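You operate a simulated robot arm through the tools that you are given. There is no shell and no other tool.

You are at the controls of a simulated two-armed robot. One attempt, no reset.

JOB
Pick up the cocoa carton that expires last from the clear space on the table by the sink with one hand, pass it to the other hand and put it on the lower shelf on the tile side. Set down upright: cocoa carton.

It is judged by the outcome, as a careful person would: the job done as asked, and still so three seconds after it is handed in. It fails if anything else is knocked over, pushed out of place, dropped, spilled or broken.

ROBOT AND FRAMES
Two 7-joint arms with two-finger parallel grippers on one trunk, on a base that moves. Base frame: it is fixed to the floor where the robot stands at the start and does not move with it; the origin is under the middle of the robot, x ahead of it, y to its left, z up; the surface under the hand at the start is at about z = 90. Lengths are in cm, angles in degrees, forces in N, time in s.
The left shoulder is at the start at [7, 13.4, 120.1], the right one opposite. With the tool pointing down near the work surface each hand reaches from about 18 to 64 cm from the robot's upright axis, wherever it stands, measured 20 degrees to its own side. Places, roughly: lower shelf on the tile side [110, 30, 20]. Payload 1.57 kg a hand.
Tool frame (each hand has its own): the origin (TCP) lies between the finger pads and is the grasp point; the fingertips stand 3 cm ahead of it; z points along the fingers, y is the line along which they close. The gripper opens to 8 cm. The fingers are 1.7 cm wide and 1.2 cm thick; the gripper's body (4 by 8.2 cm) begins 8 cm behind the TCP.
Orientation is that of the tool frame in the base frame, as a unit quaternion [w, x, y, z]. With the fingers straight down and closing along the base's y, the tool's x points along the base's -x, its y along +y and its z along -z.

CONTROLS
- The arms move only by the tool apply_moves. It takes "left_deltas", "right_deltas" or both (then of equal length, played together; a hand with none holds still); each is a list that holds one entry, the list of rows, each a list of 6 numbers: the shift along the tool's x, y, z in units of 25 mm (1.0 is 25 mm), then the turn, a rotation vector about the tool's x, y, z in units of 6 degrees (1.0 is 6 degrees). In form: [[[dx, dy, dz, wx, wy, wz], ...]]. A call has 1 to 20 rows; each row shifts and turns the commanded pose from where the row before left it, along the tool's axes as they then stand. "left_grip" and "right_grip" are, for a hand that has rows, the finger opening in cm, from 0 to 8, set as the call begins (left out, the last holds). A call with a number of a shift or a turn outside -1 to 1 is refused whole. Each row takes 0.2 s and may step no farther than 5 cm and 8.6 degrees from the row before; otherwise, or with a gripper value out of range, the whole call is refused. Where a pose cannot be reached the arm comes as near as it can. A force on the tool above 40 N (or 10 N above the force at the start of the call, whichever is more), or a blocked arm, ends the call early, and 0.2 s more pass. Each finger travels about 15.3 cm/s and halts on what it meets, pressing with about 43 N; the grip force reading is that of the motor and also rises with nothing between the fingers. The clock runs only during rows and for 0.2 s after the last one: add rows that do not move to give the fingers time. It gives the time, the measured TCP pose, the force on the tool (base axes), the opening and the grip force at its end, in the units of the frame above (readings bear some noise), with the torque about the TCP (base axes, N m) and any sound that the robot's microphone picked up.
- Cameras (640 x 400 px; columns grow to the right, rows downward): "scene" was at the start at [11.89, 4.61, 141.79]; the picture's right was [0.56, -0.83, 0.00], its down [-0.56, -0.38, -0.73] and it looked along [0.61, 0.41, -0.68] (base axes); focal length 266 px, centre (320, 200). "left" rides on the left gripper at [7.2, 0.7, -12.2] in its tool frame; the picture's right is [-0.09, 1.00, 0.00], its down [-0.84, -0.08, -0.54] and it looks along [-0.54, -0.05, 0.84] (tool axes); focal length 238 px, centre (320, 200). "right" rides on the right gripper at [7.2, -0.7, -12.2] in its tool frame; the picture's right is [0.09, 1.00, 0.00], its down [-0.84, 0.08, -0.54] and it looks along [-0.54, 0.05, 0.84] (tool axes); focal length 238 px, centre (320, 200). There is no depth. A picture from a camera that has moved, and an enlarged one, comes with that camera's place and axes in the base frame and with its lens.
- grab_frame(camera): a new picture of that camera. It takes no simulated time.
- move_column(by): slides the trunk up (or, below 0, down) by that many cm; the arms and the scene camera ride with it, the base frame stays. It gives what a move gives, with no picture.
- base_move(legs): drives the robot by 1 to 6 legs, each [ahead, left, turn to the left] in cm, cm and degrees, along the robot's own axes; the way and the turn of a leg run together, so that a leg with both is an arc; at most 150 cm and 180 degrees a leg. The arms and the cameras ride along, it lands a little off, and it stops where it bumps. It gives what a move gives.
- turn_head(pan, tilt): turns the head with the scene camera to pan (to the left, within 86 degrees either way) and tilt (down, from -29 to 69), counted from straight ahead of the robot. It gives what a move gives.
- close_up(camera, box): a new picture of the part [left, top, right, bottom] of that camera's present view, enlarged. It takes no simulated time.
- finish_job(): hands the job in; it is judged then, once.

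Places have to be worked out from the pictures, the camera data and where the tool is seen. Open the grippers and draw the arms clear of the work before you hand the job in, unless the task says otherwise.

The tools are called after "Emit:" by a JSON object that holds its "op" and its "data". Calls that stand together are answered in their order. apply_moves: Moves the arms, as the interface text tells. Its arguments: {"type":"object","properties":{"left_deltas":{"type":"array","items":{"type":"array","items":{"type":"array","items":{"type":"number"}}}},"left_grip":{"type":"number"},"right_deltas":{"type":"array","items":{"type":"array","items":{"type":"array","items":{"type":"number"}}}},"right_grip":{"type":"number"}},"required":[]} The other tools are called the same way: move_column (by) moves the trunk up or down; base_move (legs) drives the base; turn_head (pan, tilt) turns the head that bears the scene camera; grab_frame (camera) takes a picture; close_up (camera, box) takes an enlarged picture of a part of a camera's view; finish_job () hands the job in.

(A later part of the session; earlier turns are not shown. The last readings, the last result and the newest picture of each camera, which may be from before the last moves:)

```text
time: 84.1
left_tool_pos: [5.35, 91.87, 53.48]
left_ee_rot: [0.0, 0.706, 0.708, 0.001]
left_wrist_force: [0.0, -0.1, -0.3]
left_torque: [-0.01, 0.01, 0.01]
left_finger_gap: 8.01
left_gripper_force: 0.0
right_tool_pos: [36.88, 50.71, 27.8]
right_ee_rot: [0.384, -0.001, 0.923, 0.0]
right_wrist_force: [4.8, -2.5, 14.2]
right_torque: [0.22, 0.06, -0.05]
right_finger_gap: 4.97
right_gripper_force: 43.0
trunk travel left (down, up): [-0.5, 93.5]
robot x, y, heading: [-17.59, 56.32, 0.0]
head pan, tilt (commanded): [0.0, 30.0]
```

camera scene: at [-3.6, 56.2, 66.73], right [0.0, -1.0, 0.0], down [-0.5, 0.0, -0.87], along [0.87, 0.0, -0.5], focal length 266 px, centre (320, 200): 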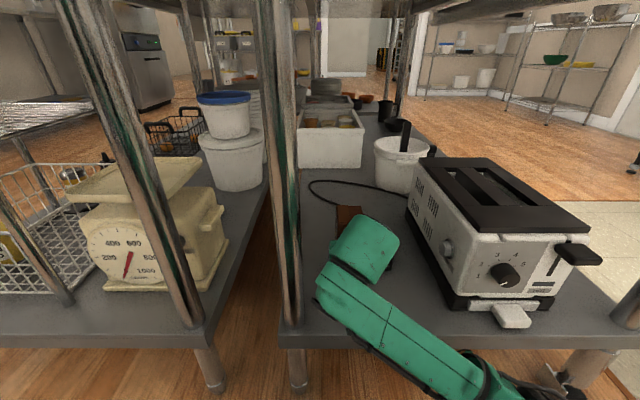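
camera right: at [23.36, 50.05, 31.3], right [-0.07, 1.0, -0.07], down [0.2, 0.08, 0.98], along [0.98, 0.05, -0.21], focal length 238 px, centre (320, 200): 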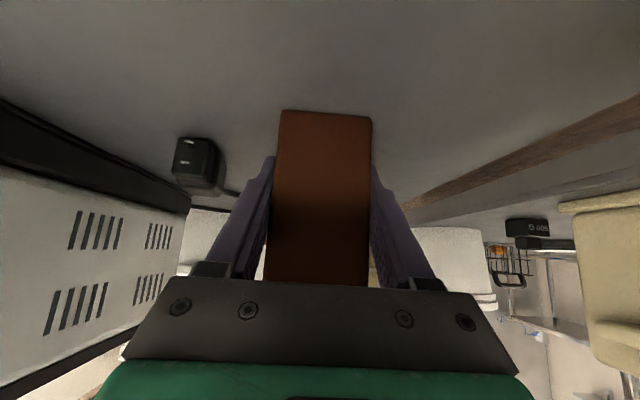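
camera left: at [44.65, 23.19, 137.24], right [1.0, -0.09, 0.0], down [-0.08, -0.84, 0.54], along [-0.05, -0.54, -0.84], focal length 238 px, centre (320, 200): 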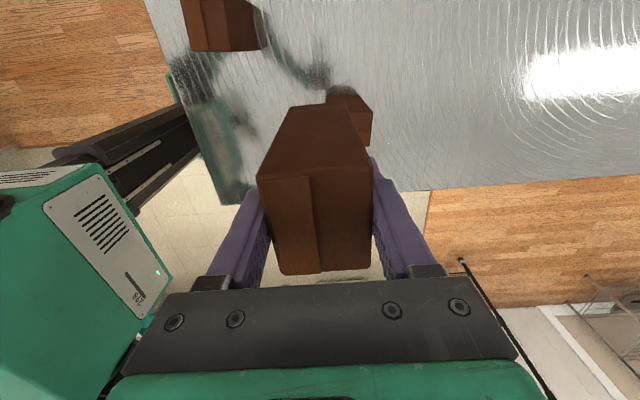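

The carton seems to have settled flat, still 14 N. I ease up another 0.12 cm, then open the fingers.

Emit:
{"op": "apply_moves", "data": {"right_deltas": [[[-0.034, 0, -0.034, 0, 0, 0], [0, 0, 0, 0, 0, 0]]]}}

```text
time: 84.7
left_tool_pos: [5.41, 91.86, 53.48]
left_ee_rot: [0.0, 0.707, 0.707, 0.001]
left_wrist_force: [-0.4, 0.1, 0.4]
left_torque: [0.0, 0.01, -0.01]
left_finger_gap: 8.01
left_gripper_force: 0.1
right_tool_pos: [37.0, 50.54, 27.76]
right_ee_rot: [0.383, -0.001, 0.924, -0.001]
right_wrist_force: [-0.2, 1.9, 3.5]
right_torque: [0.2, -0.17, 0.11]
right_finger_gap: 4.98
right_gripper_force: 42.4
trunk travel left (down, up): [-0.5, 93.5]
robot x, y, heading: [-17.55, 55.95, 0.1]
head pan, tilt (commanded): [0.0, 30.0]
```

The load is down to 3.5 N, about the carton's weight resting on the shelf. I open the right hand fully.

Emit:
{"op": "apply_moves", "data": {"right_deltas": [[[0, 0, 0, 0, 0, 0], [0, 0, 0, 0, 0, 0], [0, 0, 0, 0, 0, 0], [0, 0, 0, 0, 0, 0]]], "right_grip": 8}}

Emit:
{"op": "grab_frame", "data": {"camera": "right"}}

Emit:
{"op": "close_up", "data": {"camera": "scene", "box": [270, 180, 430, 300]}}

```text
time: 85.7
left_tool_pos: [5.44, 91.86, 53.45]
left_ee_rot: [0.001, 0.707, 0.708, 0.0]
left_wrist_force: [0.0, 0.4, -1.2]
left_torque: [0.01, 0.0, 0.0]
left_finger_gap: 8.0
left_gripper_force: 0.0
right_tool_pos: [37.01, 50.52, 27.97]
right_ee_rot: [0.383, -0.001, 0.924, 0.0]
right_wrist_force: [1.0, -0.5, 0.4]
right_torque: [0.0, -0.02, -0.03]
right_finger_gap: 8.0
right_gripper_force: 0.0
trunk travel left (down, up): [-0.5, 93.5]
robot x, y, heading: [-17.76, 56.04, -0.1]
head pan, tilt (commanded): [0.0, 30.0]
```

```text
taken
camera right: at [23.42, 49.97, 31.41], right [-0.07, 1.0, -0.07], down [0.21, 0.08, 0.98], along [0.98, 0.05, -0.21], focal length 238 px, centre (320, 200)
```

right: 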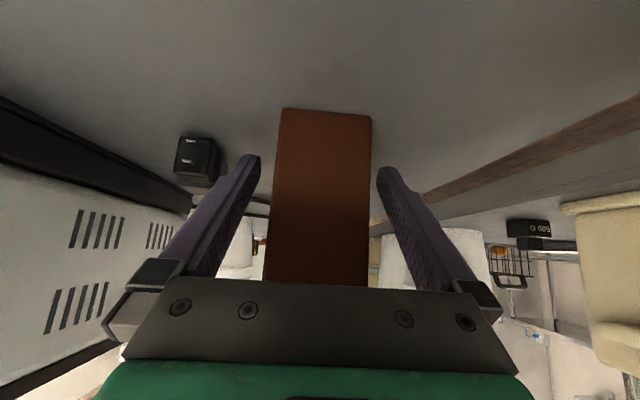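

```text
3.33 times, centred on (350, 240) of scene
camera zoom: at [-3.68, 56.18, 66.77], right [0.0, -1.0, 0.0], down [-0.5, 0.0, -0.87], along [0.87, 0.0, -0.5], focal length 888 px, centre (220, 67)
```

zoom: 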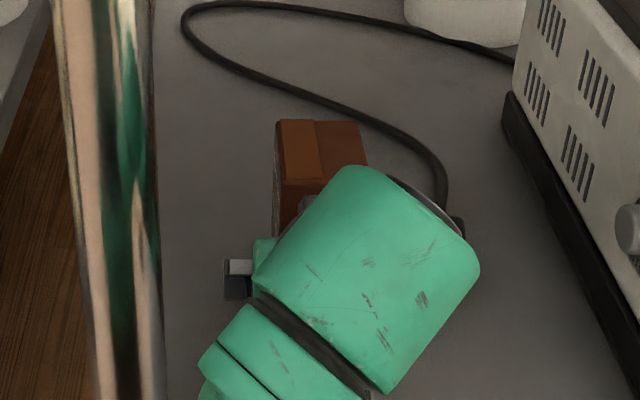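

The carton stands free between the open fingers. I retreat 12.5 cm straight back along the tool axis (back and up).

Emit:
{"op": "apply_moves", "data": {"right_deltas": [[[0, 0, -0.3, 0, 0, 0], [0, 0, -0.4, 0, 0, 0], [0, 0, -0.5, 0, 0, 0], [0, 0, -0.6, 0, 0, 0], [0, 0, -0.8, 0, 0, 0], [0, 0, -0.8, 0, 0, 0], [0, 0, -0.8, 0, 0, 0], [0, 0, -0.8, 0, 0, 0], [0, 0, 0, 0, 0, 0]]]}}

Emit:
{"op": "grab_frame", "data": {"camera": "right"}}

Emit:
{"op": "grab_frame", "data": {"camera": "scene"}}

```text
time: 87.1
left_tool_pos: [5.38, 92.0, 53.2]
left_ee_rot: [0.001, 0.706, 0.708, 0.0]
left_wrist_force: [-0.4, -0.6, 0.3]
left_torque: [-0.02, -0.02, 0.04]
left_finger_gap: 8.02
left_gripper_force: 0.1
right_tool_pos: [33.45, 40.99, 34.81]
right_ee_rot: [0.415, 0.037, 0.898, -0.142]
right_wrist_force: [-0.5, -0.6, -0.2]
right_torque: [0.03, 0.02, 0.04]
right_finger_gap: 8.04
right_gripper_force: 0.1
trunk travel left (down, up): [-0.5, 93.5]
robot x, y, heading: [-17.3, 56.11, 0.1]
head pan, tilt (commanded): [0.0, 30.0]
stopped in row 7 (right hand): the arm was blocked; the commanded pose is now the measured one
```

```text
taken
camera right: at [19.81, 43.5, 36.98], right [0.12, 0.95, -0.29], down [0.16, 0.27, 0.95], along [0.98, -0.16, -0.12], focal length 238 px, centre (320, 200)
```

right: 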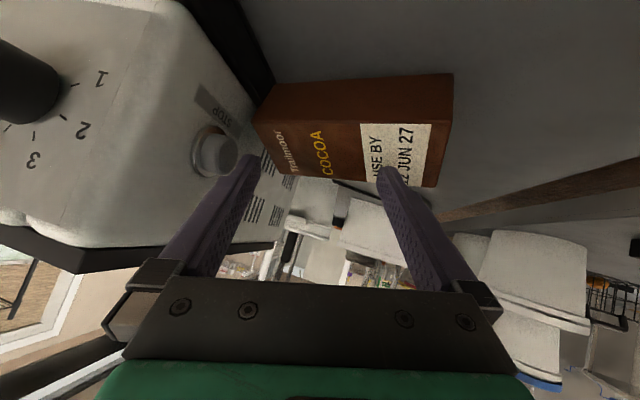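

```text
taken
camera scene: at [-3.7, 56.29, 66.61], right [0.0, -1.0, 0.0], down [-0.5, 0.0, -0.87], along [0.87, 0.0, -0.5], focal length 266 px, centre (320, 200)
```

scene: 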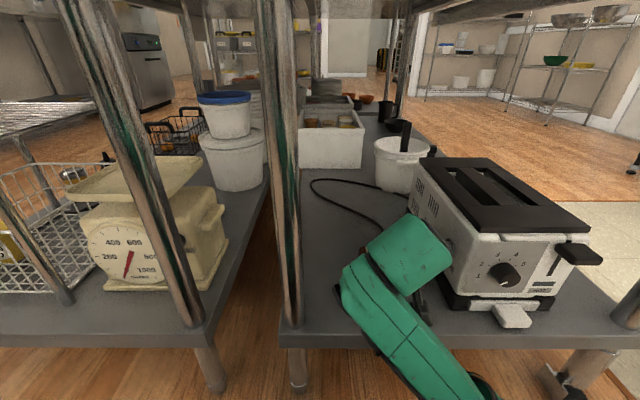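

Something went wrong: during the retreat the arm was blocked and the hand swung about 9 cm toward the toaster, and the right camera shows the carton lying on its side. I look closely at everything before moving again.

Emit:
{"op": "close_up", "data": {"camera": "scene", "box": [270, 180, 430, 300]}}

Emit:
{"op": "close_up", "data": {"camera": "scene", "box": [340, 140, 640, 340]}}

Emit:
{"op": "close_up", "data": {"camera": "right", "box": [160, 40, 480, 260]}}

Emit:
{"op": "grab_frame", "data": {"camera": "left"}}

```text
3.33 times, centred on (350, 240) of scene
camera zoom: at [-3.7, 56.29, 66.61], right [0.0, -1.0, 0.0], down [-0.5, 0.0, -0.87], along [0.87, 0.0, -0.5], focal length 888 px, centre (220, 67)
```

zoom: 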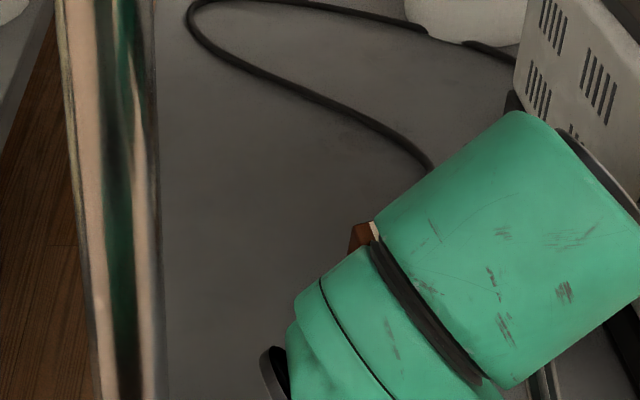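

```text
2.00 times, centred on (490, 240) of scene
camera zoom: at [-3.7, 56.29, 66.61], right [0.0, -1.0, 0.0], down [-0.5, 0.0, -0.87], along [0.87, 0.0, -0.5], focal length 533 px, centre (-20, 120)
```

zoom: 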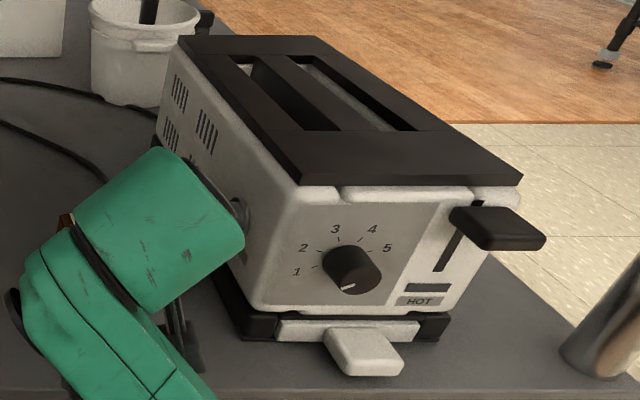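

```text
1.82 times, centred on (320, 150) of right
camera zoom: at [19.81, 43.5, 36.98], right [0.12, 0.95, -0.29], down [0.16, 0.27, 0.95], along [0.98, -0.16, -0.12], focal length 433 px, centre (320, 291)
```

zoom: 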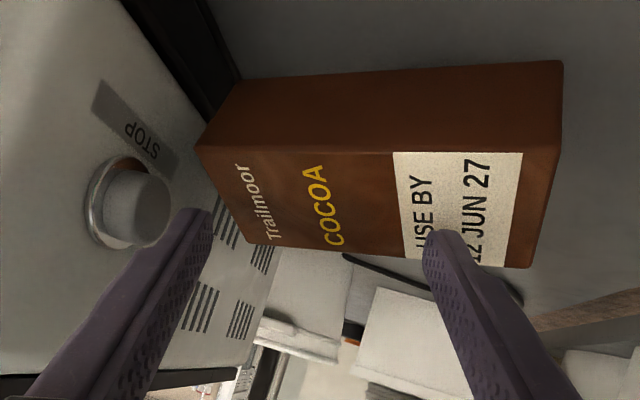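

```text
taken
camera left: at [5.99, 99.17, 65.5], right [1.0, -0.09, 0.0], down [-0.08, -0.84, 0.54], along [-0.05, -0.54, -0.84], focal length 238 px, centre (320, 200)
```

left: 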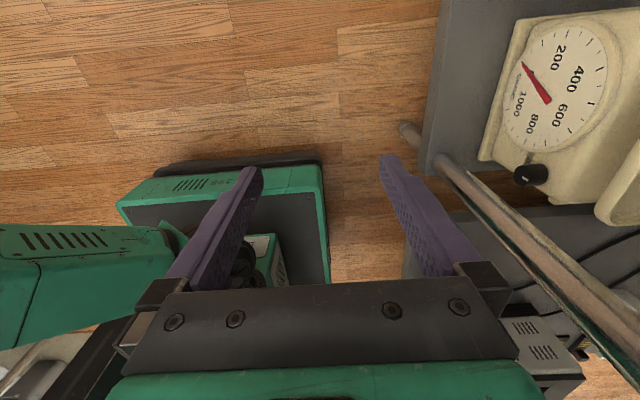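

The carton fell onto its back (label up), lying along y from about 34 to 48, just short of the toaster, which hasn't moved. Forces read zero. I look at my right elbow to find what blocked the arm.

Emit:
{"op": "turn_head", "data": {"pan": -40, "tilt": 60}}

Emit:
{"op": "grab_frame", "data": {"camera": "scene"}}

Emit:
{"op": "turn_head", "data": {"pan": -75, "tilt": 50}}

Emit:
{"op": "grab_frame", "data": {"camera": "scene"}}

```text
time: 88.2
left_tool_pos: [5.42, 91.84, 53.33]
left_ee_rot: [-0.001, 0.706, 0.708, 0.0]
left_wrist_force: [0.0, 0.3, 0.5]
left_torque: [0.02, -0.01, 0.03]
left_finger_gap: 8.0
left_gripper_force: 0.1
right_tool_pos: [33.44, 40.88, 34.72]
right_ee_rot: [0.413, 0.036, 0.899, -0.14]
right_wrist_force: [0.6, 0.0, -0.2]
right_torque: [0.02, -0.01, 0.03]
right_finger_gap: 8.0
right_gripper_force: 0.0
trunk travel left (down, up): [-0.5, 93.5]
robot x, y, heading: [-17.61, 56.33, 0.2]
head pan, tilt (commanded): [-40.0, 60.0]
```

```text
taken
camera scene: at [-7.52, 51.88, 62.52], right [-0.64, -0.77, 0.0], down [-0.66, 0.56, -0.5], along [0.38, -0.32, -0.87], focal length 266 px, centre (320, 200)
```

scene: 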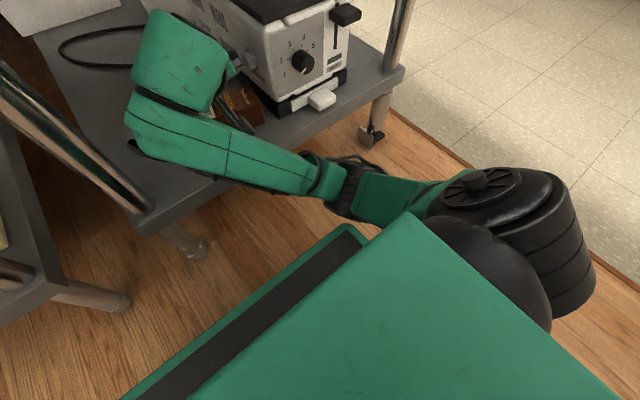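

```text
time: 89.2
left_tool_pos: [5.38, 91.76, 53.4]
left_ee_rot: [0.0, 0.707, 0.708, -0.001]
left_wrist_force: [-0.1, 0.7, -0.1]
left_torque: [0.01, -0.02, 0.01]
left_finger_gap: 8.01
left_gripper_force: 0.1
right_tool_pos: [33.5, 40.96, 34.62]
right_ee_rot: [0.413, 0.036, 0.899, -0.141]
right_wrist_force: [-0.5, 0.1, -1.5]
right_torque: [0.01, -0.02, -0.01]
right_finger_gap: 7.99
right_gripper_force: 0.1
trunk travel left (down, up): [-0.5, 93.5]
robot x, y, heading: [-17.93, 56.51, 0.3]
head pan, tilt (commanded): [-75.0, 50.0]
```

```text
taken
camera scene: at [-10.66, 48.74, 63.79], right [-0.97, -0.26, 0.0], down [-0.2, 0.74, -0.64], along [0.17, -0.62, -0.77], focal length 266 px, centre (320, 200)
```

scene: 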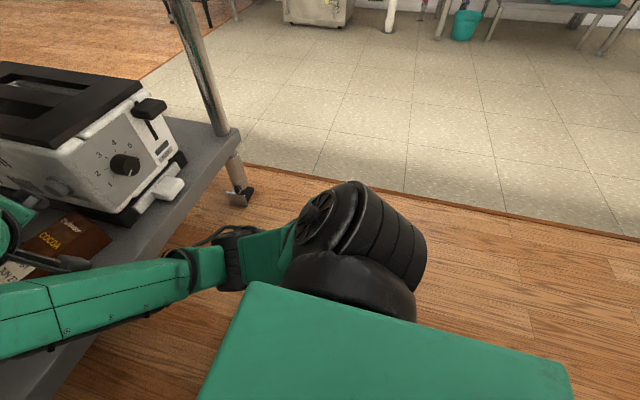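

The elbow folds low in front of my own base, which explains the blocked retreat; from now on I'll withdraw with the trunk and base instead of folding the arm. First I lift the right hand clear with the trunk, straight up, then back the base out.

Emit:
{"op": "move_column", "data": {"by": 9}}

Emit:
{"op": "grab_frame", "data": {"camera": "right"}}

```text
time: 90.5
left_tool_pos: [5.31, 91.93, 62.49]
left_ee_rot: [0.0, 0.707, 0.707, -0.001]
left_wrist_force: [0.8, -1.1, -0.4]
left_torque: [0.0, -0.01, 0.07]
left_finger_gap: 8.02
left_gripper_force: 0.0
right_tool_pos: [33.39, 41.11, 43.68]
right_ee_rot: [0.413, 0.035, 0.899, -0.14]
right_wrist_force: [0.2, 0.2, 0.1]
right_torque: [0.02, 0.01, -0.07]
right_finger_gap: 8.0
right_gripper_force: 0.0
trunk travel left (down, up): [-9.5, 84.5]
robot x, y, heading: [-17.75, 56.42, 0.0]
head pan, tilt (commanded): [-75.0, 50.0]
```

```text
taken
camera right: at [19.79, 43.58, 45.92], right [0.12, 0.95, -0.29], down [0.17, 0.27, 0.95], along [0.98, -0.16, -0.13], focal length 238 px, centre (320, 200)
```

right: 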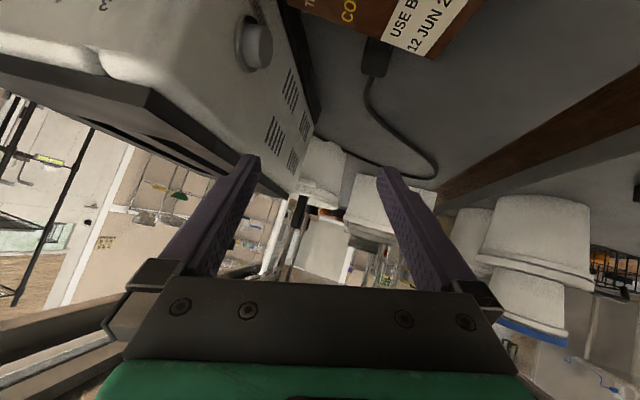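

The hand rose cleanly, carton lying undisturbed beside the plug. I back the base out 32 cm.

Emit:
{"op": "base_move", "data": {"legs": [[-32, 0, 0]]}}

Emit:
{"op": "turn_head", "data": {"pan": -10, "tilt": 35}}

Emit:
{"op": "grab_frame", "data": {"camera": "scene"}}

```text
time: 92.6
left_tool_pos: [-26.72, 91.77, 62.31]
left_ee_rot: [0.001, 0.707, 0.707, 0.0]
left_wrist_force: [-0.3, 0.7, 0.1]
left_torque: [0.03, -0.02, 0.0]
left_finger_gap: 8.03
left_gripper_force: 0.1
right_tool_pos: [1.11, 40.96, 43.76]
right_ee_rot: [0.413, 0.038, 0.899, -0.141]
right_wrist_force: [-1.4, -0.5, 0.0]
right_torque: [0.02, -0.04, 0.0]
right_finger_gap: 8.02
right_gripper_force: 0.1
trunk travel left (down, up): [-9.5, 84.5]
robot x, y, heading: [-49.62, 56.08, -0.0]
head pan, tilt (commanded): [-75.0, 50.0]
```

```text
time: 94.0
left_tool_pos: [-26.83, 91.79, 62.35]
left_ee_rot: [0.0, 0.707, 0.707, 0.0]
left_wrist_force: [0.0, 0.0, -0.1]
left_torque: [0.0, 0.0, 0.04]
left_finger_gap: 8.02
left_gripper_force: 0.1
right_tool_pos: [1.21, 40.9, 43.74]
right_ee_rot: [0.413, 0.037, 0.899, -0.14]
right_wrist_force: [0.2, -0.7, 0.4]
right_torque: [0.03, -0.02, -0.01]
right_finger_gap: 8.01
right_gripper_force: 0.0
trunk travel left (down, up): [-9.5, 84.5]
robot x, y, heading: [-50.13, 56.32, -0.0]
head pan, tilt (commanded): [-10.0, 35.0]
```

```text
taken
camera scene: at [-36.3, 54.64, 74.96], right [-0.17, -0.98, 0.0], down [-0.56, 0.1, -0.82], along [0.81, -0.14, -0.57], focal length 266 px, centre (320, 200)
```

scene: 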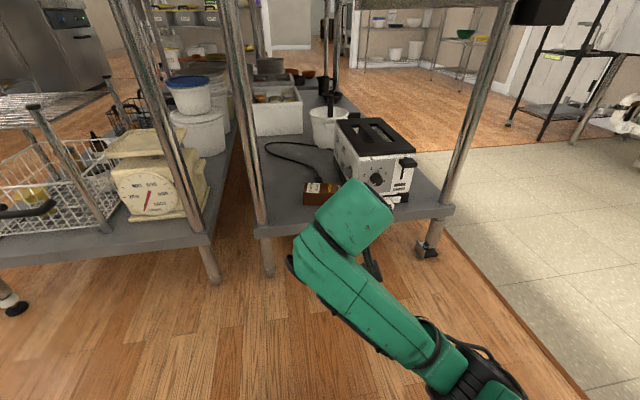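

Emit:
{"op": "close_up", "data": {"camera": "scene", "box": [240, 110, 460, 250]}}

Emit:
{"op": "close_up", "data": {"camera": "scene", "box": [280, 160, 380, 225]}}

```text
2.86 times, centred on (350, 180) of scene
camera zoom: at [-36.3, 54.64, 74.96], right [-0.17, -0.98, 0.0], down [-0.56, 0.1, -0.82], along [0.81, -0.14, -0.57], focal length 761 px, centre (234, 257)
```

zoom: 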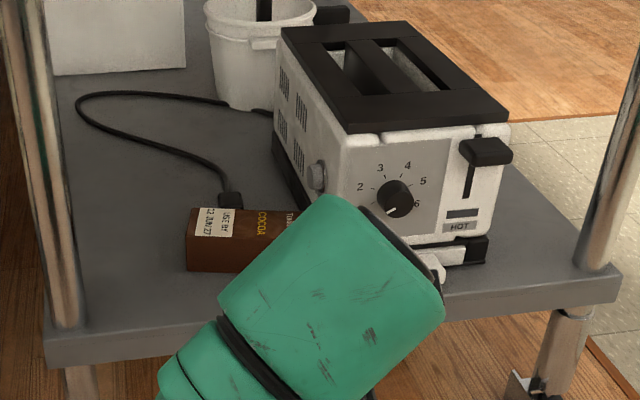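

```text
6.15 times, centred on (330, 192) of scene
camera zoom: at [-36.3, 54.64, 74.96], right [-0.17, -0.98, 0.0], down [-0.56, 0.1, -0.82], along [0.81, -0.14, -0.57], focal length 1639 px, centre (258, 246)
```

zoom: 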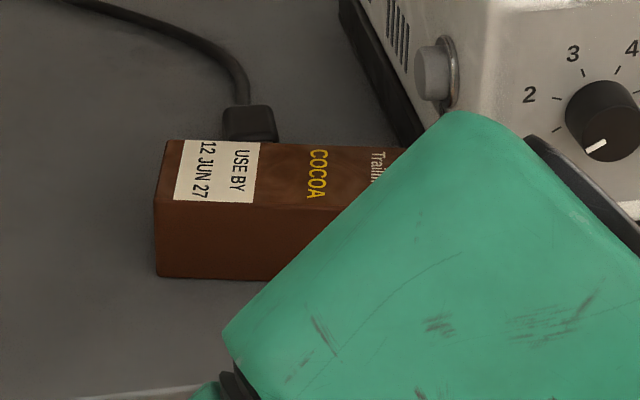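

The carton lies label-up at roughly x 33–41, y 34–48, turned about −12°, with the plug just behind it; the toaster and other things are unmoved. I'll re-pick it from above, so first I bring the right hand to a vertical pose here in free space.

Emit:
{"op": "apply_moves", "data": {"right_deltas": [[[0, 0, 0, -0.281, 0.821, -0.073], [0, 0, 0, -0.281, 0.821, -0.073], [0, 0, 0, -0.281, 0.821, -0.073], [0, 0, 0, -0.281, 0.821, -0.073], [0, 0, 0, -0.281, 0.821, -0.073], [0, 0, 0, -0.281, 0.821, -0.073], [0, 0, 0, -0.281, 0.821, -0.073], [0, 0, 0, -0.281, 0.821, -0.073], [0, 0, 0, -0.281, 0.821, -0.073], [0, 0, 0, -0.281, 0.821, -0.073], [0, 0, 0, 0, 0, 0]]]}}

Emit:
{"op": "grab_frame", "data": {"camera": "scene"}}

```text
time: 96.4
left_tool_pos: [-26.83, 91.75, 62.36]
left_ee_rot: [0.0, 0.707, 0.707, -0.001]
left_wrist_force: [0.5, 0.4, 0.1]
left_torque: [-0.01, 0.0, -0.05]
left_finger_gap: 8.01
left_gripper_force: 0.1
right_tool_pos: [7.19, 39.52, 39.38]
right_ee_rot: [-0.003, 0.0, 1.0, 0.003]
right_wrist_force: [-0.3, -0.1, 0.4]
right_torque: [-0.02, -0.02, 0.03]
right_finger_gap: 7.97
right_gripper_force: 0.0
right hand out of reach, approached as far as the arm can: row 4, 5, 6, 7, 8
trunk travel left (down, up): [-9.5, 84.5]
robot x, y, heading: [-50.04, 56.39, 0.1]
head pan, tilt (commanded): [-10.0, 35.0]
```

```text
taken
camera scene: at [-36.29, 54.65, 74.96], right [-0.17, -0.98, 0.0], down [-0.56, 0.1, -0.82], along [0.81, -0.14, -0.57], focal length 266 px, centre (320, 200)
```

scene: 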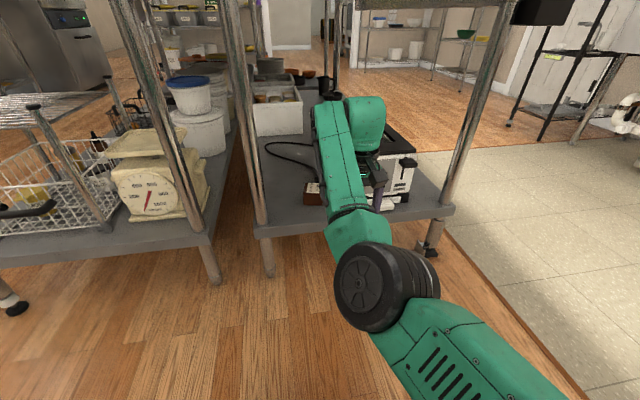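

The hand is now vertical with the elbow up, as at the start. I draw it back to a comfortable spot and test turning it −100° about the vertical, which the re-pick needs.

Emit:
{"op": "apply_moves", "data": {"right_deltas": [[[0.533, 0.133, -0.4, 0, 0, 0], [0.533, 0.133, -0.4, 0, 0, 0], [0.533, 0.133, -0.4, 0, 0, 0], [0.533, 0.133, -0.4, 0, 0, 0], [0.533, 0.133, -0.4, 0, 0, 0], [0.533, 0.133, -0.4, 0, 0, 0], [0, 0, 0, 0, 0, 0]]]}}

Emit:
{"op": "apply_moves", "data": {"right_deltas": [[[0, 0, 0, 0, 0, 1], [0, 0, 0, 0, 0, 1], [0, 0, 0, 0, 0, 1], [0, 0, 0, 0, 0, 1], [0, 0, 0, 0, 0, 1], [0, 0, 0, 0, 0, 1], [0, 0, 0, 0, 0, 1], [0, 0, 0, 0, 0, 1], [0, 0, 0, 0, 0, 1], [0, 0, 0, 0, 0, 1], [0, 0, 0, 0, 0, 1], [0, 0, 0, 0, 0, 1], [0, 0, 0, 0, 0, 1], [0, 0, 0, 0, 0, 1], [0, 0, 0, 0, 0, 1], [0, 0, 0, 0, 0, 1], [0, 0, 0, 0, 0, 1], [0, 0, 0, 0, 0, 0]]]}}

Emit:
{"op": "grab_frame", "data": {"camera": "scene"}}

Emit:
{"op": "grab_frame", "data": {"camera": "right"}}

```text
time: 98.0
left_tool_pos: [-26.75, 91.8, 62.36]
left_ee_rot: [0.001, 0.707, 0.707, 0.0]
left_wrist_force: [0.2, -0.8, 0.0]
left_torque: [0.02, -0.03, -0.01]
left_finger_gap: 8.0
left_gripper_force: 0.1
right_tool_pos: [6.73, 40.02, 45.94]
right_ee_rot: [-0.003, -0.001, 1.0, 0.001]
right_wrist_force: [0.0, -0.6, 0.2]
right_torque: [-0.02, -0.04, 0.0]
right_finger_gap: 8.01
right_gripper_force: 0.0
right hand out of reach, approached as far as the arm can: row 1, 2, 3, 4, 5, 6
trunk travel left (down, up): [-9.5, 84.5]
robot x, y, heading: [-49.67, 56.01, 0.0]
head pan, tilt (commanded): [-10.0, 35.0]
```

```text
time: 101.8
left_tool_pos: [-26.74, 91.89, 62.41]
left_ee_rot: [0.0, 0.707, 0.707, 0.0]
left_wrist_force: [0.0, 0.2, -0.2]
left_torque: [0.03, 0.0, 0.01]
left_finger_gap: 8.0
left_gripper_force: 0.0
right_tool_pos: [6.79, 39.82, 45.98]
right_ee_rot: [-0.004, 0.777, 0.629, -0.001]
right_wrist_force: [0.2, -0.3, -0.6]
right_torque: [0.0, 0.01, -0.02]
right_finger_gap: 8.0
right_gripper_force: 0.0
trunk travel left (down, up): [-9.5, 84.5]
robot x, y, heading: [-49.96, 56.47, -0.1]
head pan, tilt (commanded): [-10.0, 35.0]
```

```text
taken
camera scene: at [-36.29, 54.65, 74.96], right [-0.17, -0.98, 0.0], down [-0.56, 0.1, -0.82], along [0.81, -0.14, -0.57], focal length 266 px, centre (320, 200)
```

scene: 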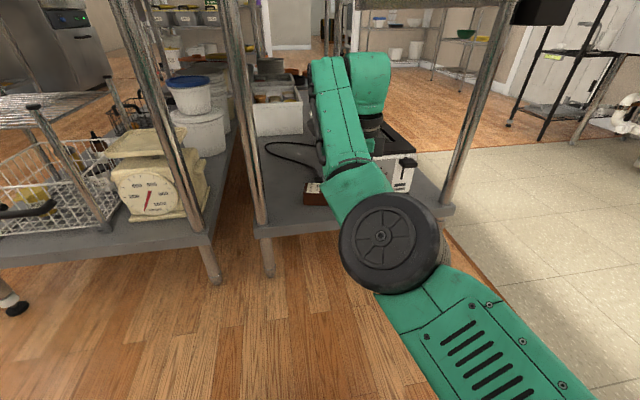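

```text
taken
camera right: at [7.78, 47.08, 58.09], right [0.99, -0.12, -0.01], down [-0.1, -0.84, 0.54], along [-0.07, -0.53, -0.84], focal length 238 px, centre (320, 200)
```

right: 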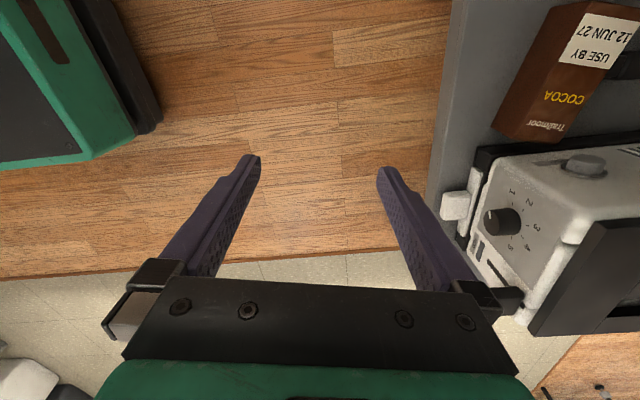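

The −102° turn is reached (closing axis now along the carton's width). I zoom the right camera on the fallen carton to refine its position.

Emit:
{"op": "close_up", "data": {"camera": "right", "box": [440, 0, 640, 160]}}

Emit:
{"op": "close_up", "data": {"camera": "scene", "box": [250, 130, 430, 240]}}

```text
2.50 times, centred on (540, 80) of right
camera zoom: at [7.78, 47.08, 58.09], right [0.99, -0.12, -0.01], down [-0.1, -0.84, 0.54], along [-0.07, -0.53, -0.84], focal length 596 px, centre (-230, 500)
```

zoom: 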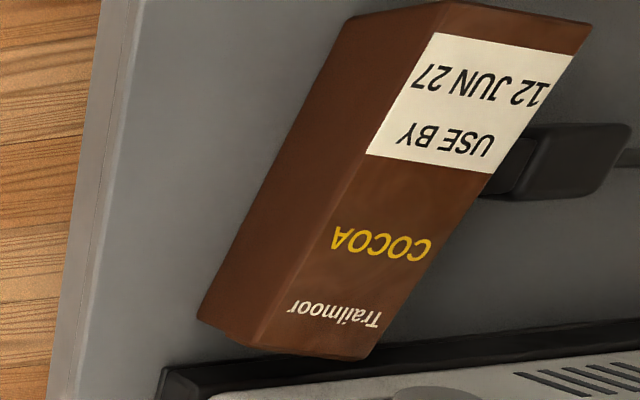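

```text
3.56 times, centred on (340, 185) of scene
camera zoom: at [-36.29, 54.65, 74.96], right [-0.17, -0.98, 0.0], down [-0.56, 0.1, -0.82], along [0.81, -0.14, -0.57], focal length 947 px, centre (249, 253)
```

zoom: 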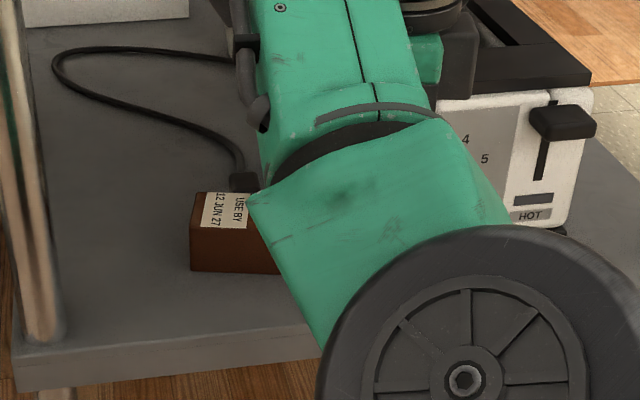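

Carton refined from the right camera: shelf z≈24, bottom centre (36.1, 47.3), top toward (33.3, 34.3); plug at x 41.5–46.5, y 39.5–42.7. I'll grip near its bottom end, clear of the plug. First I test the low reach here in free air by lowering the hand 9 cm.

Emit:
{"op": "apply_moves", "data": {"right_deltas": [[[0, 0, 0.613, 0, 0, 0], [0, 0, 0.613, 0, 0, 0], [0, 0, 0.613, 0, 0, 0], [0, 0, 0.613, 0, 0, 0], [0, 0, 0.613, 0, 0, 0], [0, 0, 0.613, 0, 0, 0], [0, 0, 0, 0, 0, 0]]]}}

Emit:
{"op": "grab_frame", "data": {"camera": "scene"}}

```text
time: 103.4
left_tool_pos: [-26.84, 91.92, 62.4]
left_ee_rot: [-0.001, 0.707, 0.707, -0.001]
left_wrist_force: [-0.4, -0.3, -0.5]
left_torque: [0.03, 0.01, 0.02]
left_finger_gap: 8.01
left_gripper_force: 0.1
right_tool_pos: [6.79, 39.96, 36.67]
right_ee_rot: [-0.004, 0.776, 0.63, -0.001]
right_wrist_force: [0.5, 0.5, 0.4]
right_torque: [0.0, -0.01, -0.01]
right_finger_gap: 7.98
right_gripper_force: 0.0
trunk travel left (down, up): [-9.5, 84.5]
robot x, y, heading: [-49.98, 56.55, 0.0]
head pan, tilt (commanded): [-10.0, 35.0]
```

```text
taken
camera scene: at [-36.29, 54.65, 74.96], right [-0.17, -0.98, 0.0], down [-0.56, 0.1, -0.82], along [0.81, -0.14, -0.57], focal length 266 px, centre (320, 200)
```

scene: 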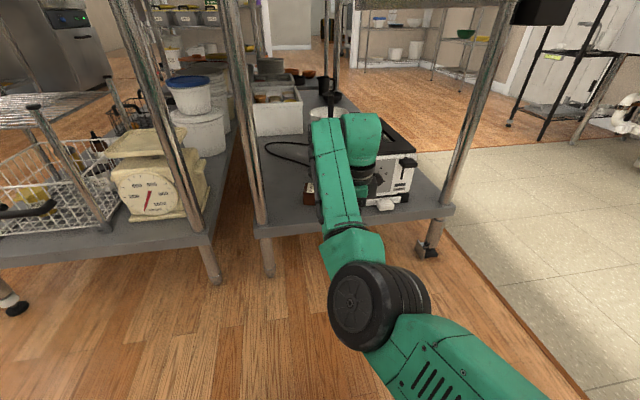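

The low vertical reach works in free air. I drive left 4.4 cm and ahead 18 cm with the hand at z≈37 (tips 34, above the lying carton), then re-measure.

Emit:
{"op": "base_move", "data": {"legs": [[0, 4.4, 0], [18, 0, 0]]}}

Emit:
{"op": "grab_frame", "data": {"camera": "right"}}

Emit:
{"op": "grab_frame", "data": {"camera": "scene"}}

```text
time: 105.4
left_tool_pos: [-8.77, 96.46, 62.33]
left_ee_rot: [0.0, 0.705, 0.709, -0.001]
left_wrist_force: [0.0, -0.1, -0.1]
left_torque: [0.0, -0.03, -0.03]
left_finger_gap: 7.98
left_gripper_force: 0.1
right_tool_pos: [25.13, 44.8, 36.74]
right_ee_rot: [-0.004, 0.775, 0.632, -0.002]
right_wrist_force: [-0.7, 0.3, 0.4]
right_torque: [0.01, 0.0, 0.0]
right_finger_gap: 7.99
right_gripper_force: 0.0
trunk travel left (down, up): [-9.5, 84.5]
robot x, y, heading: [-31.68, 60.73, 0.5]
head pan, tilt (commanded): [-10.0, 35.0]
```

```text
taken
camera right: at [26.1, 52.0, 48.88], right [0.99, -0.11, -0.01], down [-0.09, -0.84, 0.54], along [-0.07, -0.54, -0.84], focal length 238 px, centre (320, 200)
```

right: 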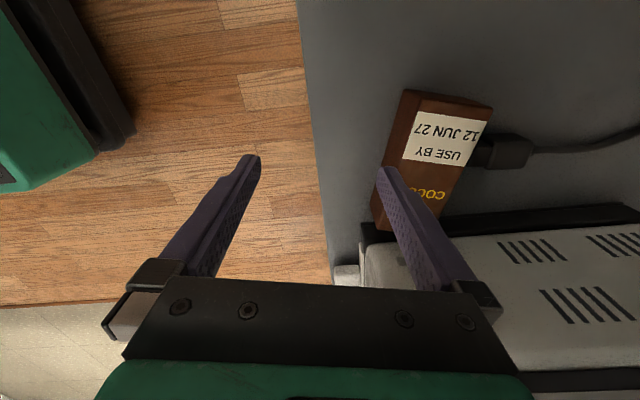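

```text
taken
camera scene: at [-18.09, 59.19, 74.96], right [-0.17, -0.99, 0.0], down [-0.57, 0.1, -0.82], along [0.81, -0.14, -0.57], focal length 266 px, centre (320, 200)
```

scene: 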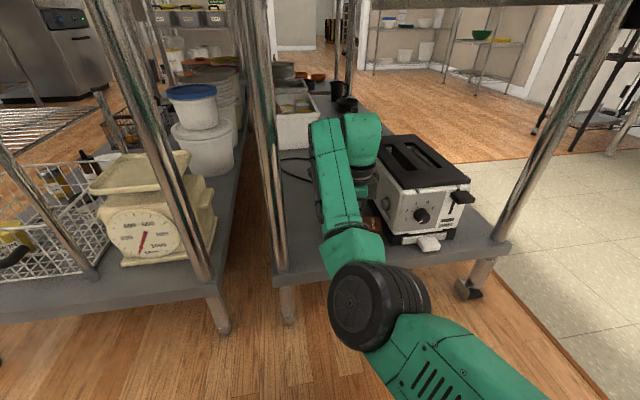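

Clear so far. I zoom the right camera to refine the carton's corners and the plug from close by.

Emit:
{"op": "close_up", "data": {"camera": "right", "box": [350, 70, 560, 240]}}

```text
2.35 times, centred on (455, 155) of right
camera zoom: at [26.1, 52.0, 48.88], right [0.99, -0.11, -0.01], down [-0.09, -0.84, 0.54], along [-0.07, -0.54, -0.84], focal length 561 px, centre (2, 306)
```

zoom: 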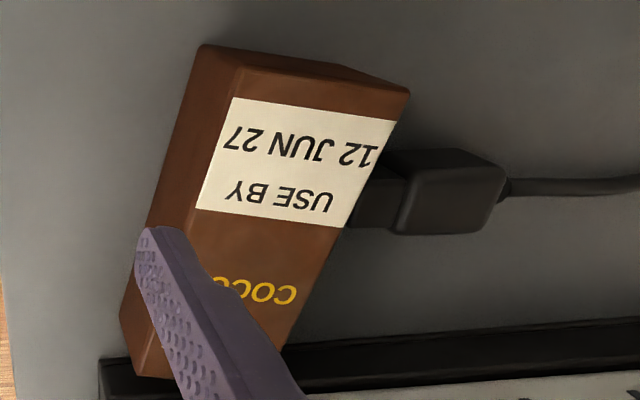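

Bottom centre confirmed at (36.2, 47.0), axis about −13°. I'll grip 2.3 cm from the bottom end, at (35.7, 44.8), with the fingers set to 7.4 cm to stay clear of the plug. I drive ahead 10.6 cm.

Emit:
{"op": "base_move", "data": {"legs": [[10.6, 0, 0]]}}

Emit:
{"op": "grab_frame", "data": {"camera": "right"}}

```text
time: 106.6
left_tool_pos: [1.9, 96.32, 62.38]
left_ee_rot: [0.0, 0.705, 0.709, 0.0]
left_wrist_force: [0.3, -0.4, -0.3]
left_torque: [0.01, 0.01, 0.02]
left_finger_gap: 8.01
left_gripper_force: 0.0
right_tool_pos: [35.77, 44.82, 36.68]
right_ee_rot: [-0.003, 0.775, 0.632, -0.001]
right_wrist_force: [-0.2, 0.2, 0.6]
right_torque: [-0.04, 0.0, 0.0]
right_finger_gap: 8.0
right_gripper_force: 0.1
trunk travel left (down, up): [-9.5, 84.5]
robot x, y, heading: [-21.32, 60.51, 0.2]
head pan, tilt (commanded): [-10.0, 35.0]
```

```text
taken
camera right: at [36.78, 52.07, 48.88], right [0.99, -0.11, -0.01], down [-0.09, -0.84, 0.54], along [-0.06, -0.54, -0.84], focal length 238 px, centre (320, 200)
```

right: 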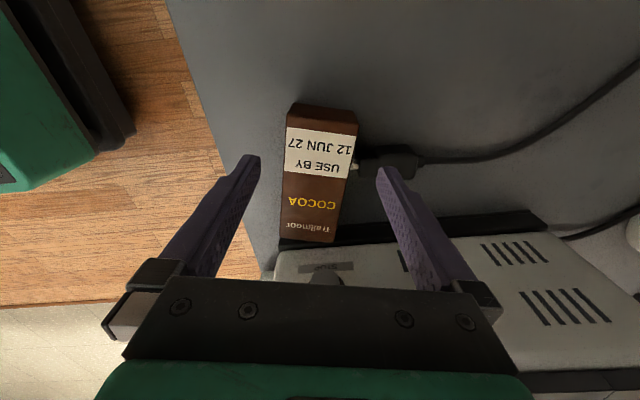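

The hand is exactly over the intended grip point. I zoom once more to check the far finger's landing spot against the plug.

Emit:
{"op": "close_up", "data": {"camera": "right", "box": [260, 80, 440, 250]}}

```text
2.35 times, centred on (350, 165) of right
camera zoom: at [36.78, 52.07, 48.88], right [0.99, -0.11, -0.01], down [-0.09, -0.84, 0.54], along [-0.06, -0.54, -0.84], focal length 561 px, centre (249, 282)
```

zoom: 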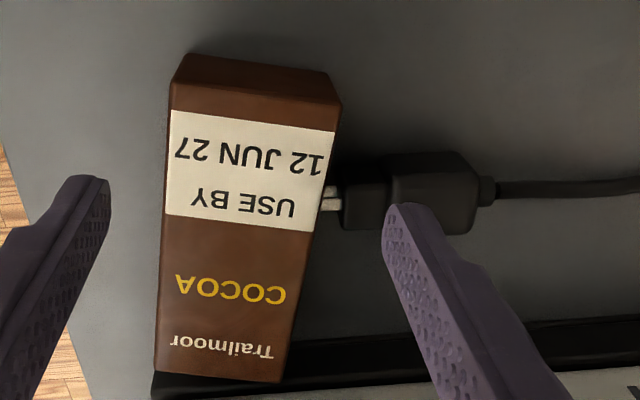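

The plug's prongs sit right beside the carton's far face at y≈40.6–42, so gripping there is tight. Between the plug and toaster (8.5 cm from the bottom end, around (34.4, 38.8)) the far finger has room. I shift the hand there at height and look again.

Emit:
{"op": "apply_moves", "data": {"right_deltas": [[[-0.498, -0.01, 0, 0, 0, 0], [-0.498, -0.01, 0, 0, 0, 0], [-0.498, -0.01, 0, 0, 0, 0], [-0.498, -0.01, 0, 0, 0, 0], [-0.498, -0.01, 0, 0, 0, 0], [0, 0, 0, 0, 0, 0]]], "right_grip": 7.4}}

Emit:
{"op": "grab_frame", "data": {"camera": "right"}}

Emit:
{"op": "close_up", "data": {"camera": "right", "box": [240, 60, 440, 220]}}

```text
time: 108.0
left_tool_pos: [1.87, 96.54, 62.3]
left_ee_rot: [0.001, 0.705, 0.709, 0.0]
left_wrist_force: [0.4, 0.5, -0.4]
left_torque: [-0.01, -0.01, 0.04]
left_finger_gap: 7.99
left_gripper_force: 0.0
right_tool_pos: [34.46, 38.75, 36.68]
right_ee_rot: [-0.003, 0.775, 0.632, 0.0]
right_wrist_force: [-0.3, 0.3, 0.1]
right_torque: [-0.01, -0.02, 0.01]
right_finger_gap: 7.42
right_gripper_force: 0.0
trunk travel left (down, up): [-9.5, 84.5]
robot x, y, heading: [-20.89, 60.74, 0.3]
head pan, tilt (commanded): [-10.0, 35.0]
```

```text
taken
camera right: at [35.38, 45.96, 48.9], right [0.99, -0.11, -0.01], down [-0.09, -0.84, 0.54], along [-0.06, -0.54, -0.84], focal length 238 px, centre (320, 200)
```

right: 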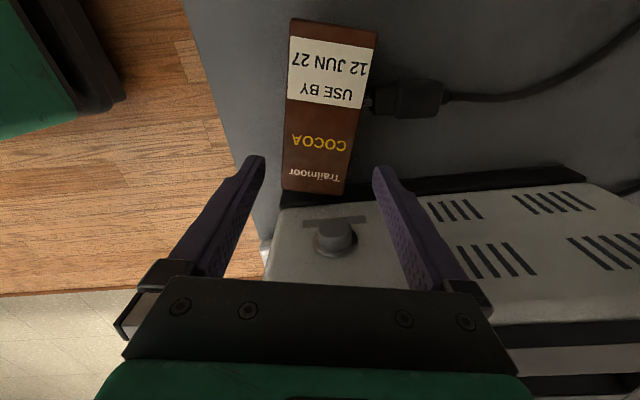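

```text
2.50 times, centred on (340, 140) of right
camera zoom: at [35.38, 45.96, 48.9], right [0.99, -0.11, -0.01], down [-0.09, -0.84, 0.54], along [-0.06, -0.54, -0.84], focal length 596 px, centre (270, 350)
```

zoom: 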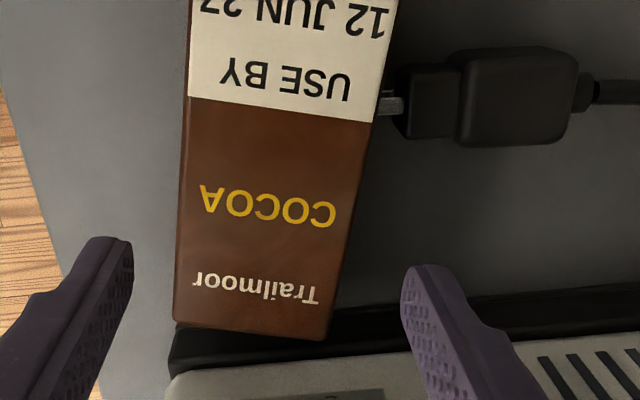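

The far finger's landing spot clears the plug by about 0.8 cm and the toaster base by several. I lower the trunk 8.6 cm so the fingers straddle the carton (tips about 1 cm above the shelf).

Emit:
{"op": "move_column", "data": {"by": -8.6}}

Emit:
{"op": "grab_frame", "data": {"camera": "right"}}

```text
time: 109.2
left_tool_pos: [1.85, 96.35, 53.66]
left_ee_rot: [0.0, 0.706, 0.708, -0.001]
left_wrist_force: [-0.4, -0.3, 0.2]
left_torque: [0.01, -0.01, 0.04]
left_finger_gap: 7.98
left_gripper_force: 0.0
right_tool_pos: [34.3, 38.82, 28.15]
right_ee_rot: [-0.004, 0.775, 0.632, -0.002]
right_wrist_force: [-0.4, 0.5, -0.1]
right_torque: [-0.01, -0.01, 0.01]
right_finger_gap: 7.41
right_gripper_force: 0.1
trunk travel left (down, up): [-0.9, 93.1]
robot x, y, heading: [-20.97, 60.75, 0.3]
head pan, tilt (commanded): [-10.0, 35.0]
```

```text
taken
camera right: at [35.38, 45.99, 40.31], right [0.99, -0.11, -0.01], down [-0.09, -0.84, 0.54], along [-0.06, -0.54, -0.84], focal length 238 px, centre (320, 200)
```

right: 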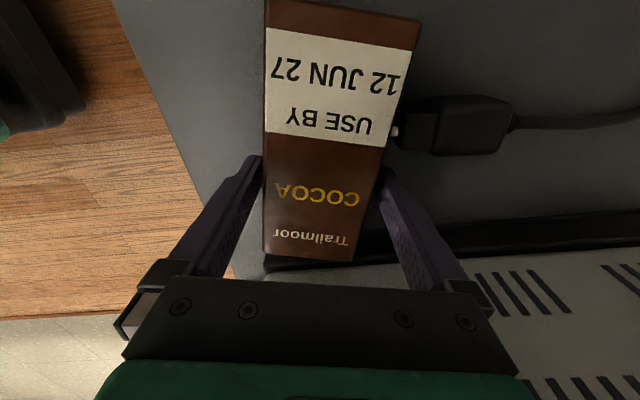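

The fingers straddle the carton with no contact force and the plug untouched. I close the right hand.

Emit:
{"op": "apply_moves", "data": {"right_deltas": [[[0, 0, 0, 0, 0, 0], [0, 0, 0, 0, 0, 0], [0, 0, 0, 0, 0, 0], [0, 0, 0, 0, 0, 0]]], "right_grip": 3}}

Emit:
{"op": "grab_frame", "data": {"camera": "right"}}

```text
time: 110.2
left_tool_pos: [1.83, 96.55, 53.75]
left_ee_rot: [0.0, 0.706, 0.708, 0.0]
left_wrist_force: [0.6, -0.5, -0.1]
left_torque: [0.01, -0.03, -0.03]
left_finger_gap: 7.98
left_gripper_force: 0.0
right_tool_pos: [34.4, 38.86, 28.06]
right_ee_rot: [-0.004, 0.774, 0.633, -0.002]
right_wrist_force: [0.2, -0.3, 0.8]
right_torque: [-0.09, -0.08, -0.05]
right_finger_gap: 6.21
right_gripper_force: 43.3
trunk travel left (down, up): [-0.9, 93.1]
robot x, y, heading: [-21.01, 60.7, 0.5]
head pan, tilt (commanded): [-10.0, 35.0]
```

```text
taken
camera right: at [35.38, 45.99, 40.31], right [0.99, -0.11, -0.01], down [-0.09, -0.84, 0.54], along [-0.06, -0.54, -0.84], focal length 238 px, centre (320, 200)
```

right: 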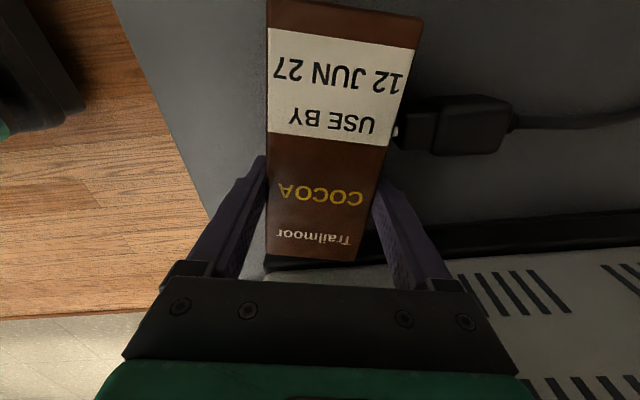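

Held at 6.2 cm gap, 43 N. I lift with the trunk 14 cm straight up, then check.

Emit:
{"op": "move_column", "data": {"by": 14}}

Emit:
{"op": "grab_frame", "data": {"camera": "right"}}

Emit:
{"op": "grab_frame", "data": {"camera": "scene"}}

```text
time: 111.9
left_tool_pos: [1.98, 96.42, 67.84]
left_ee_rot: [0.0, 0.706, 0.709, 0.001]
left_wrist_force: [0.6, -0.7, 0.0]
left_torque: [0.0, 0.02, -0.01]
left_finger_gap: 7.98
left_gripper_force: 0.0
right_tool_pos: [34.41, 38.72, 42.13]
right_ee_rot: [-0.003, 0.775, 0.632, -0.001]
right_wrist_force: [-0.8, -0.7, -2.9]
right_torque: [-0.05, 0.06, 0.01]
right_finger_gap: 6.15
right_gripper_force: 42.9
trunk travel left (down, up): [-14.9, 79.1]
robot x, y, heading: [-20.9, 60.82, 0.5]
head pan, tilt (commanded): [-10.0, 35.0]
```

```text
taken
camera right: at [35.4, 45.97, 54.26], right [0.99, -0.11, -0.01], down [-0.09, -0.84, 0.54], along [-0.07, -0.54, -0.84], focal length 238 px, centre (320, 200)
```

right: 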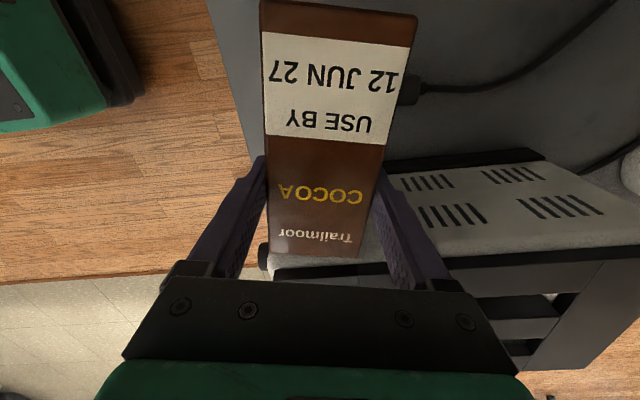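

```text
taken
camera scene: at [-7.38, 59.24, 80.35], right [-0.17, -0.99, 0.0], down [-0.57, 0.1, -0.82], along [0.81, -0.14, -0.57], focal length 266 px, centre (320, 200)
```

scene: 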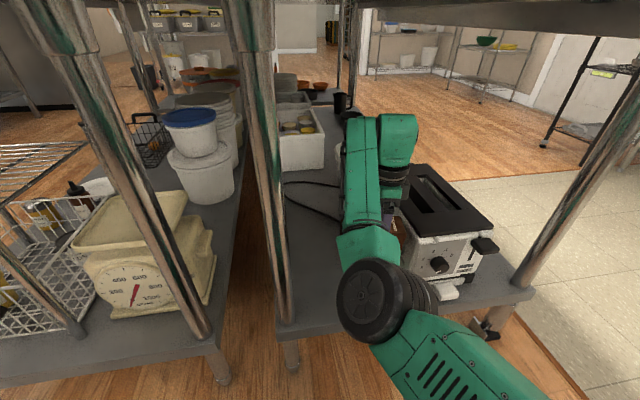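

Weight shows (−2.9 N) and the carton is up, nothing else moved. I back the base out 36 cm, then raise the trunk for room to re-orient.

Emit:
{"op": "base_move", "data": {"legs": [[-36, 0, -0.5]]}}

Emit:
{"op": "move_column", "data": {"by": 40}}

Emit:
{"op": "grab_frame", "data": {"camera": "scene"}}

Emit:
{"op": "turn_head", "data": {"pan": -10, "tilt": 50}}

Emit:
{"op": "grab_frame", "data": {"camera": "scene"}}

```text
time: 114.1
left_tool_pos: [-32.88, 96.15, 67.76]
left_ee_rot: [-0.001, 0.709, 0.705, 0.0]
left_wrist_force: [-0.3, 0.3, -0.2]
left_torque: [0.0, -0.01, 0.01]
left_finger_gap: 8.01
left_gripper_force: 0.1
right_tool_pos: [-0.99, 38.13, 42.05]
right_ee_rot: [-0.004, 0.778, 0.628, -0.001]
right_wrist_force: [-0.1, 0.0, -2.8]
right_torque: [-0.04, 0.01, -0.01]
right_finger_gap: 6.16
right_gripper_force: 43.1
trunk travel left (down, up): [-14.9, 79.1]
robot x, y, heading: [-56.42, 60.84, -0.5]
head pan, tilt (commanded): [-10.0, 35.0]
```

```text
time: 118.0
left_tool_pos: [-32.9, 96.21, 107.82]
left_ee_rot: [0.001, 0.709, 0.705, 0.0]
left_wrist_force: [-0.1, 0.2, -0.1]
left_torque: [0.0, 0.03, -0.01]
left_finger_gap: 8.01
left_gripper_force: 0.1
right_tool_pos: [-1.09, 38.09, 82.02]
right_ee_rot: [-0.004, 0.779, 0.628, -0.001]
right_wrist_force: [-0.2, 0.3, -2.0]
right_torque: [-0.04, -0.03, -0.02]
right_finger_gap: 6.16
right_gripper_force: 43.0
trunk travel left (down, up): [-54.9, 39.1]
robot x, y, heading: [-56.36, 60.97, 0.0]
head pan, tilt (commanded): [-10.0, 35.0]
```

```text
taken
camera scene: at [-42.53, 59.09, 120.35], right [-0.18, -0.98, 0.0], down [-0.56, 0.1, -0.82], along [0.81, -0.15, -0.57], focal length 266 px, centre (320, 200)
```

scene: 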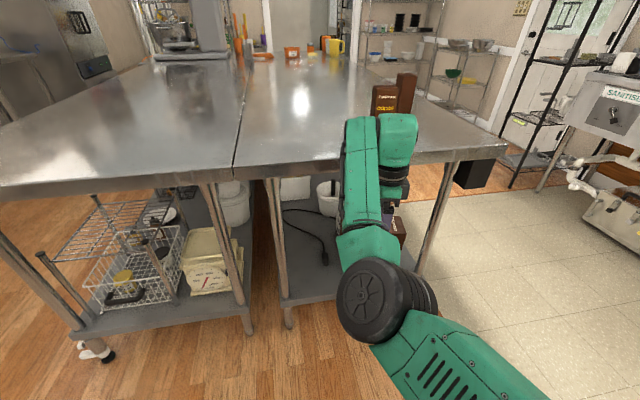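

```text
time: 118.7
left_tool_pos: [-32.84, 96.23, 107.81]
left_ee_rot: [0.0, 0.709, 0.705, -0.001]
left_wrist_force: [-0.2, 0.3, -0.1]
left_torque: [0.02, 0.03, -0.03]
left_finger_gap: 8.01
left_gripper_force: 0.0
right_tool_pos: [-1.03, 38.15, 82.12]
right_ee_rot: [-0.004, 0.779, 0.627, 0.0]
right_wrist_force: [-0.9, -0.4, -2.6]
right_torque: [-0.04, 0.05, 0.04]
right_finger_gap: 6.19
right_gripper_force: 43.1
trunk travel left (down, up): [-54.9, 39.1]
robot x, y, heading: [-56.2, 60.45, -0.3]
head pan, tilt (commanded): [-10.0, 50.0]
```

```text
taken
camera scene: at [-43.63, 59.29, 118.19], right [-0.18, -0.98, 0.0], down [-0.75, 0.14, -0.64], along [0.63, -0.12, -0.77], focal length 266 px, centre (320, 200)
```

scene: 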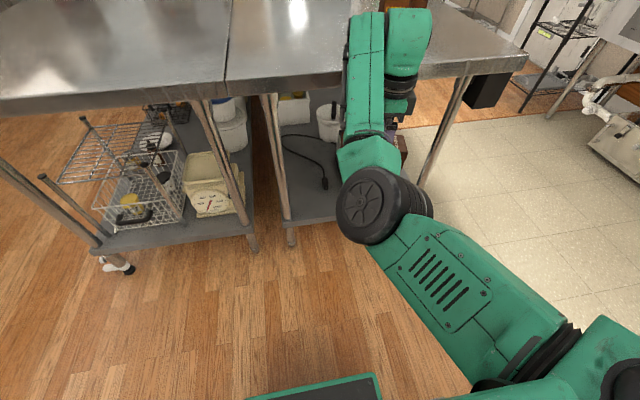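

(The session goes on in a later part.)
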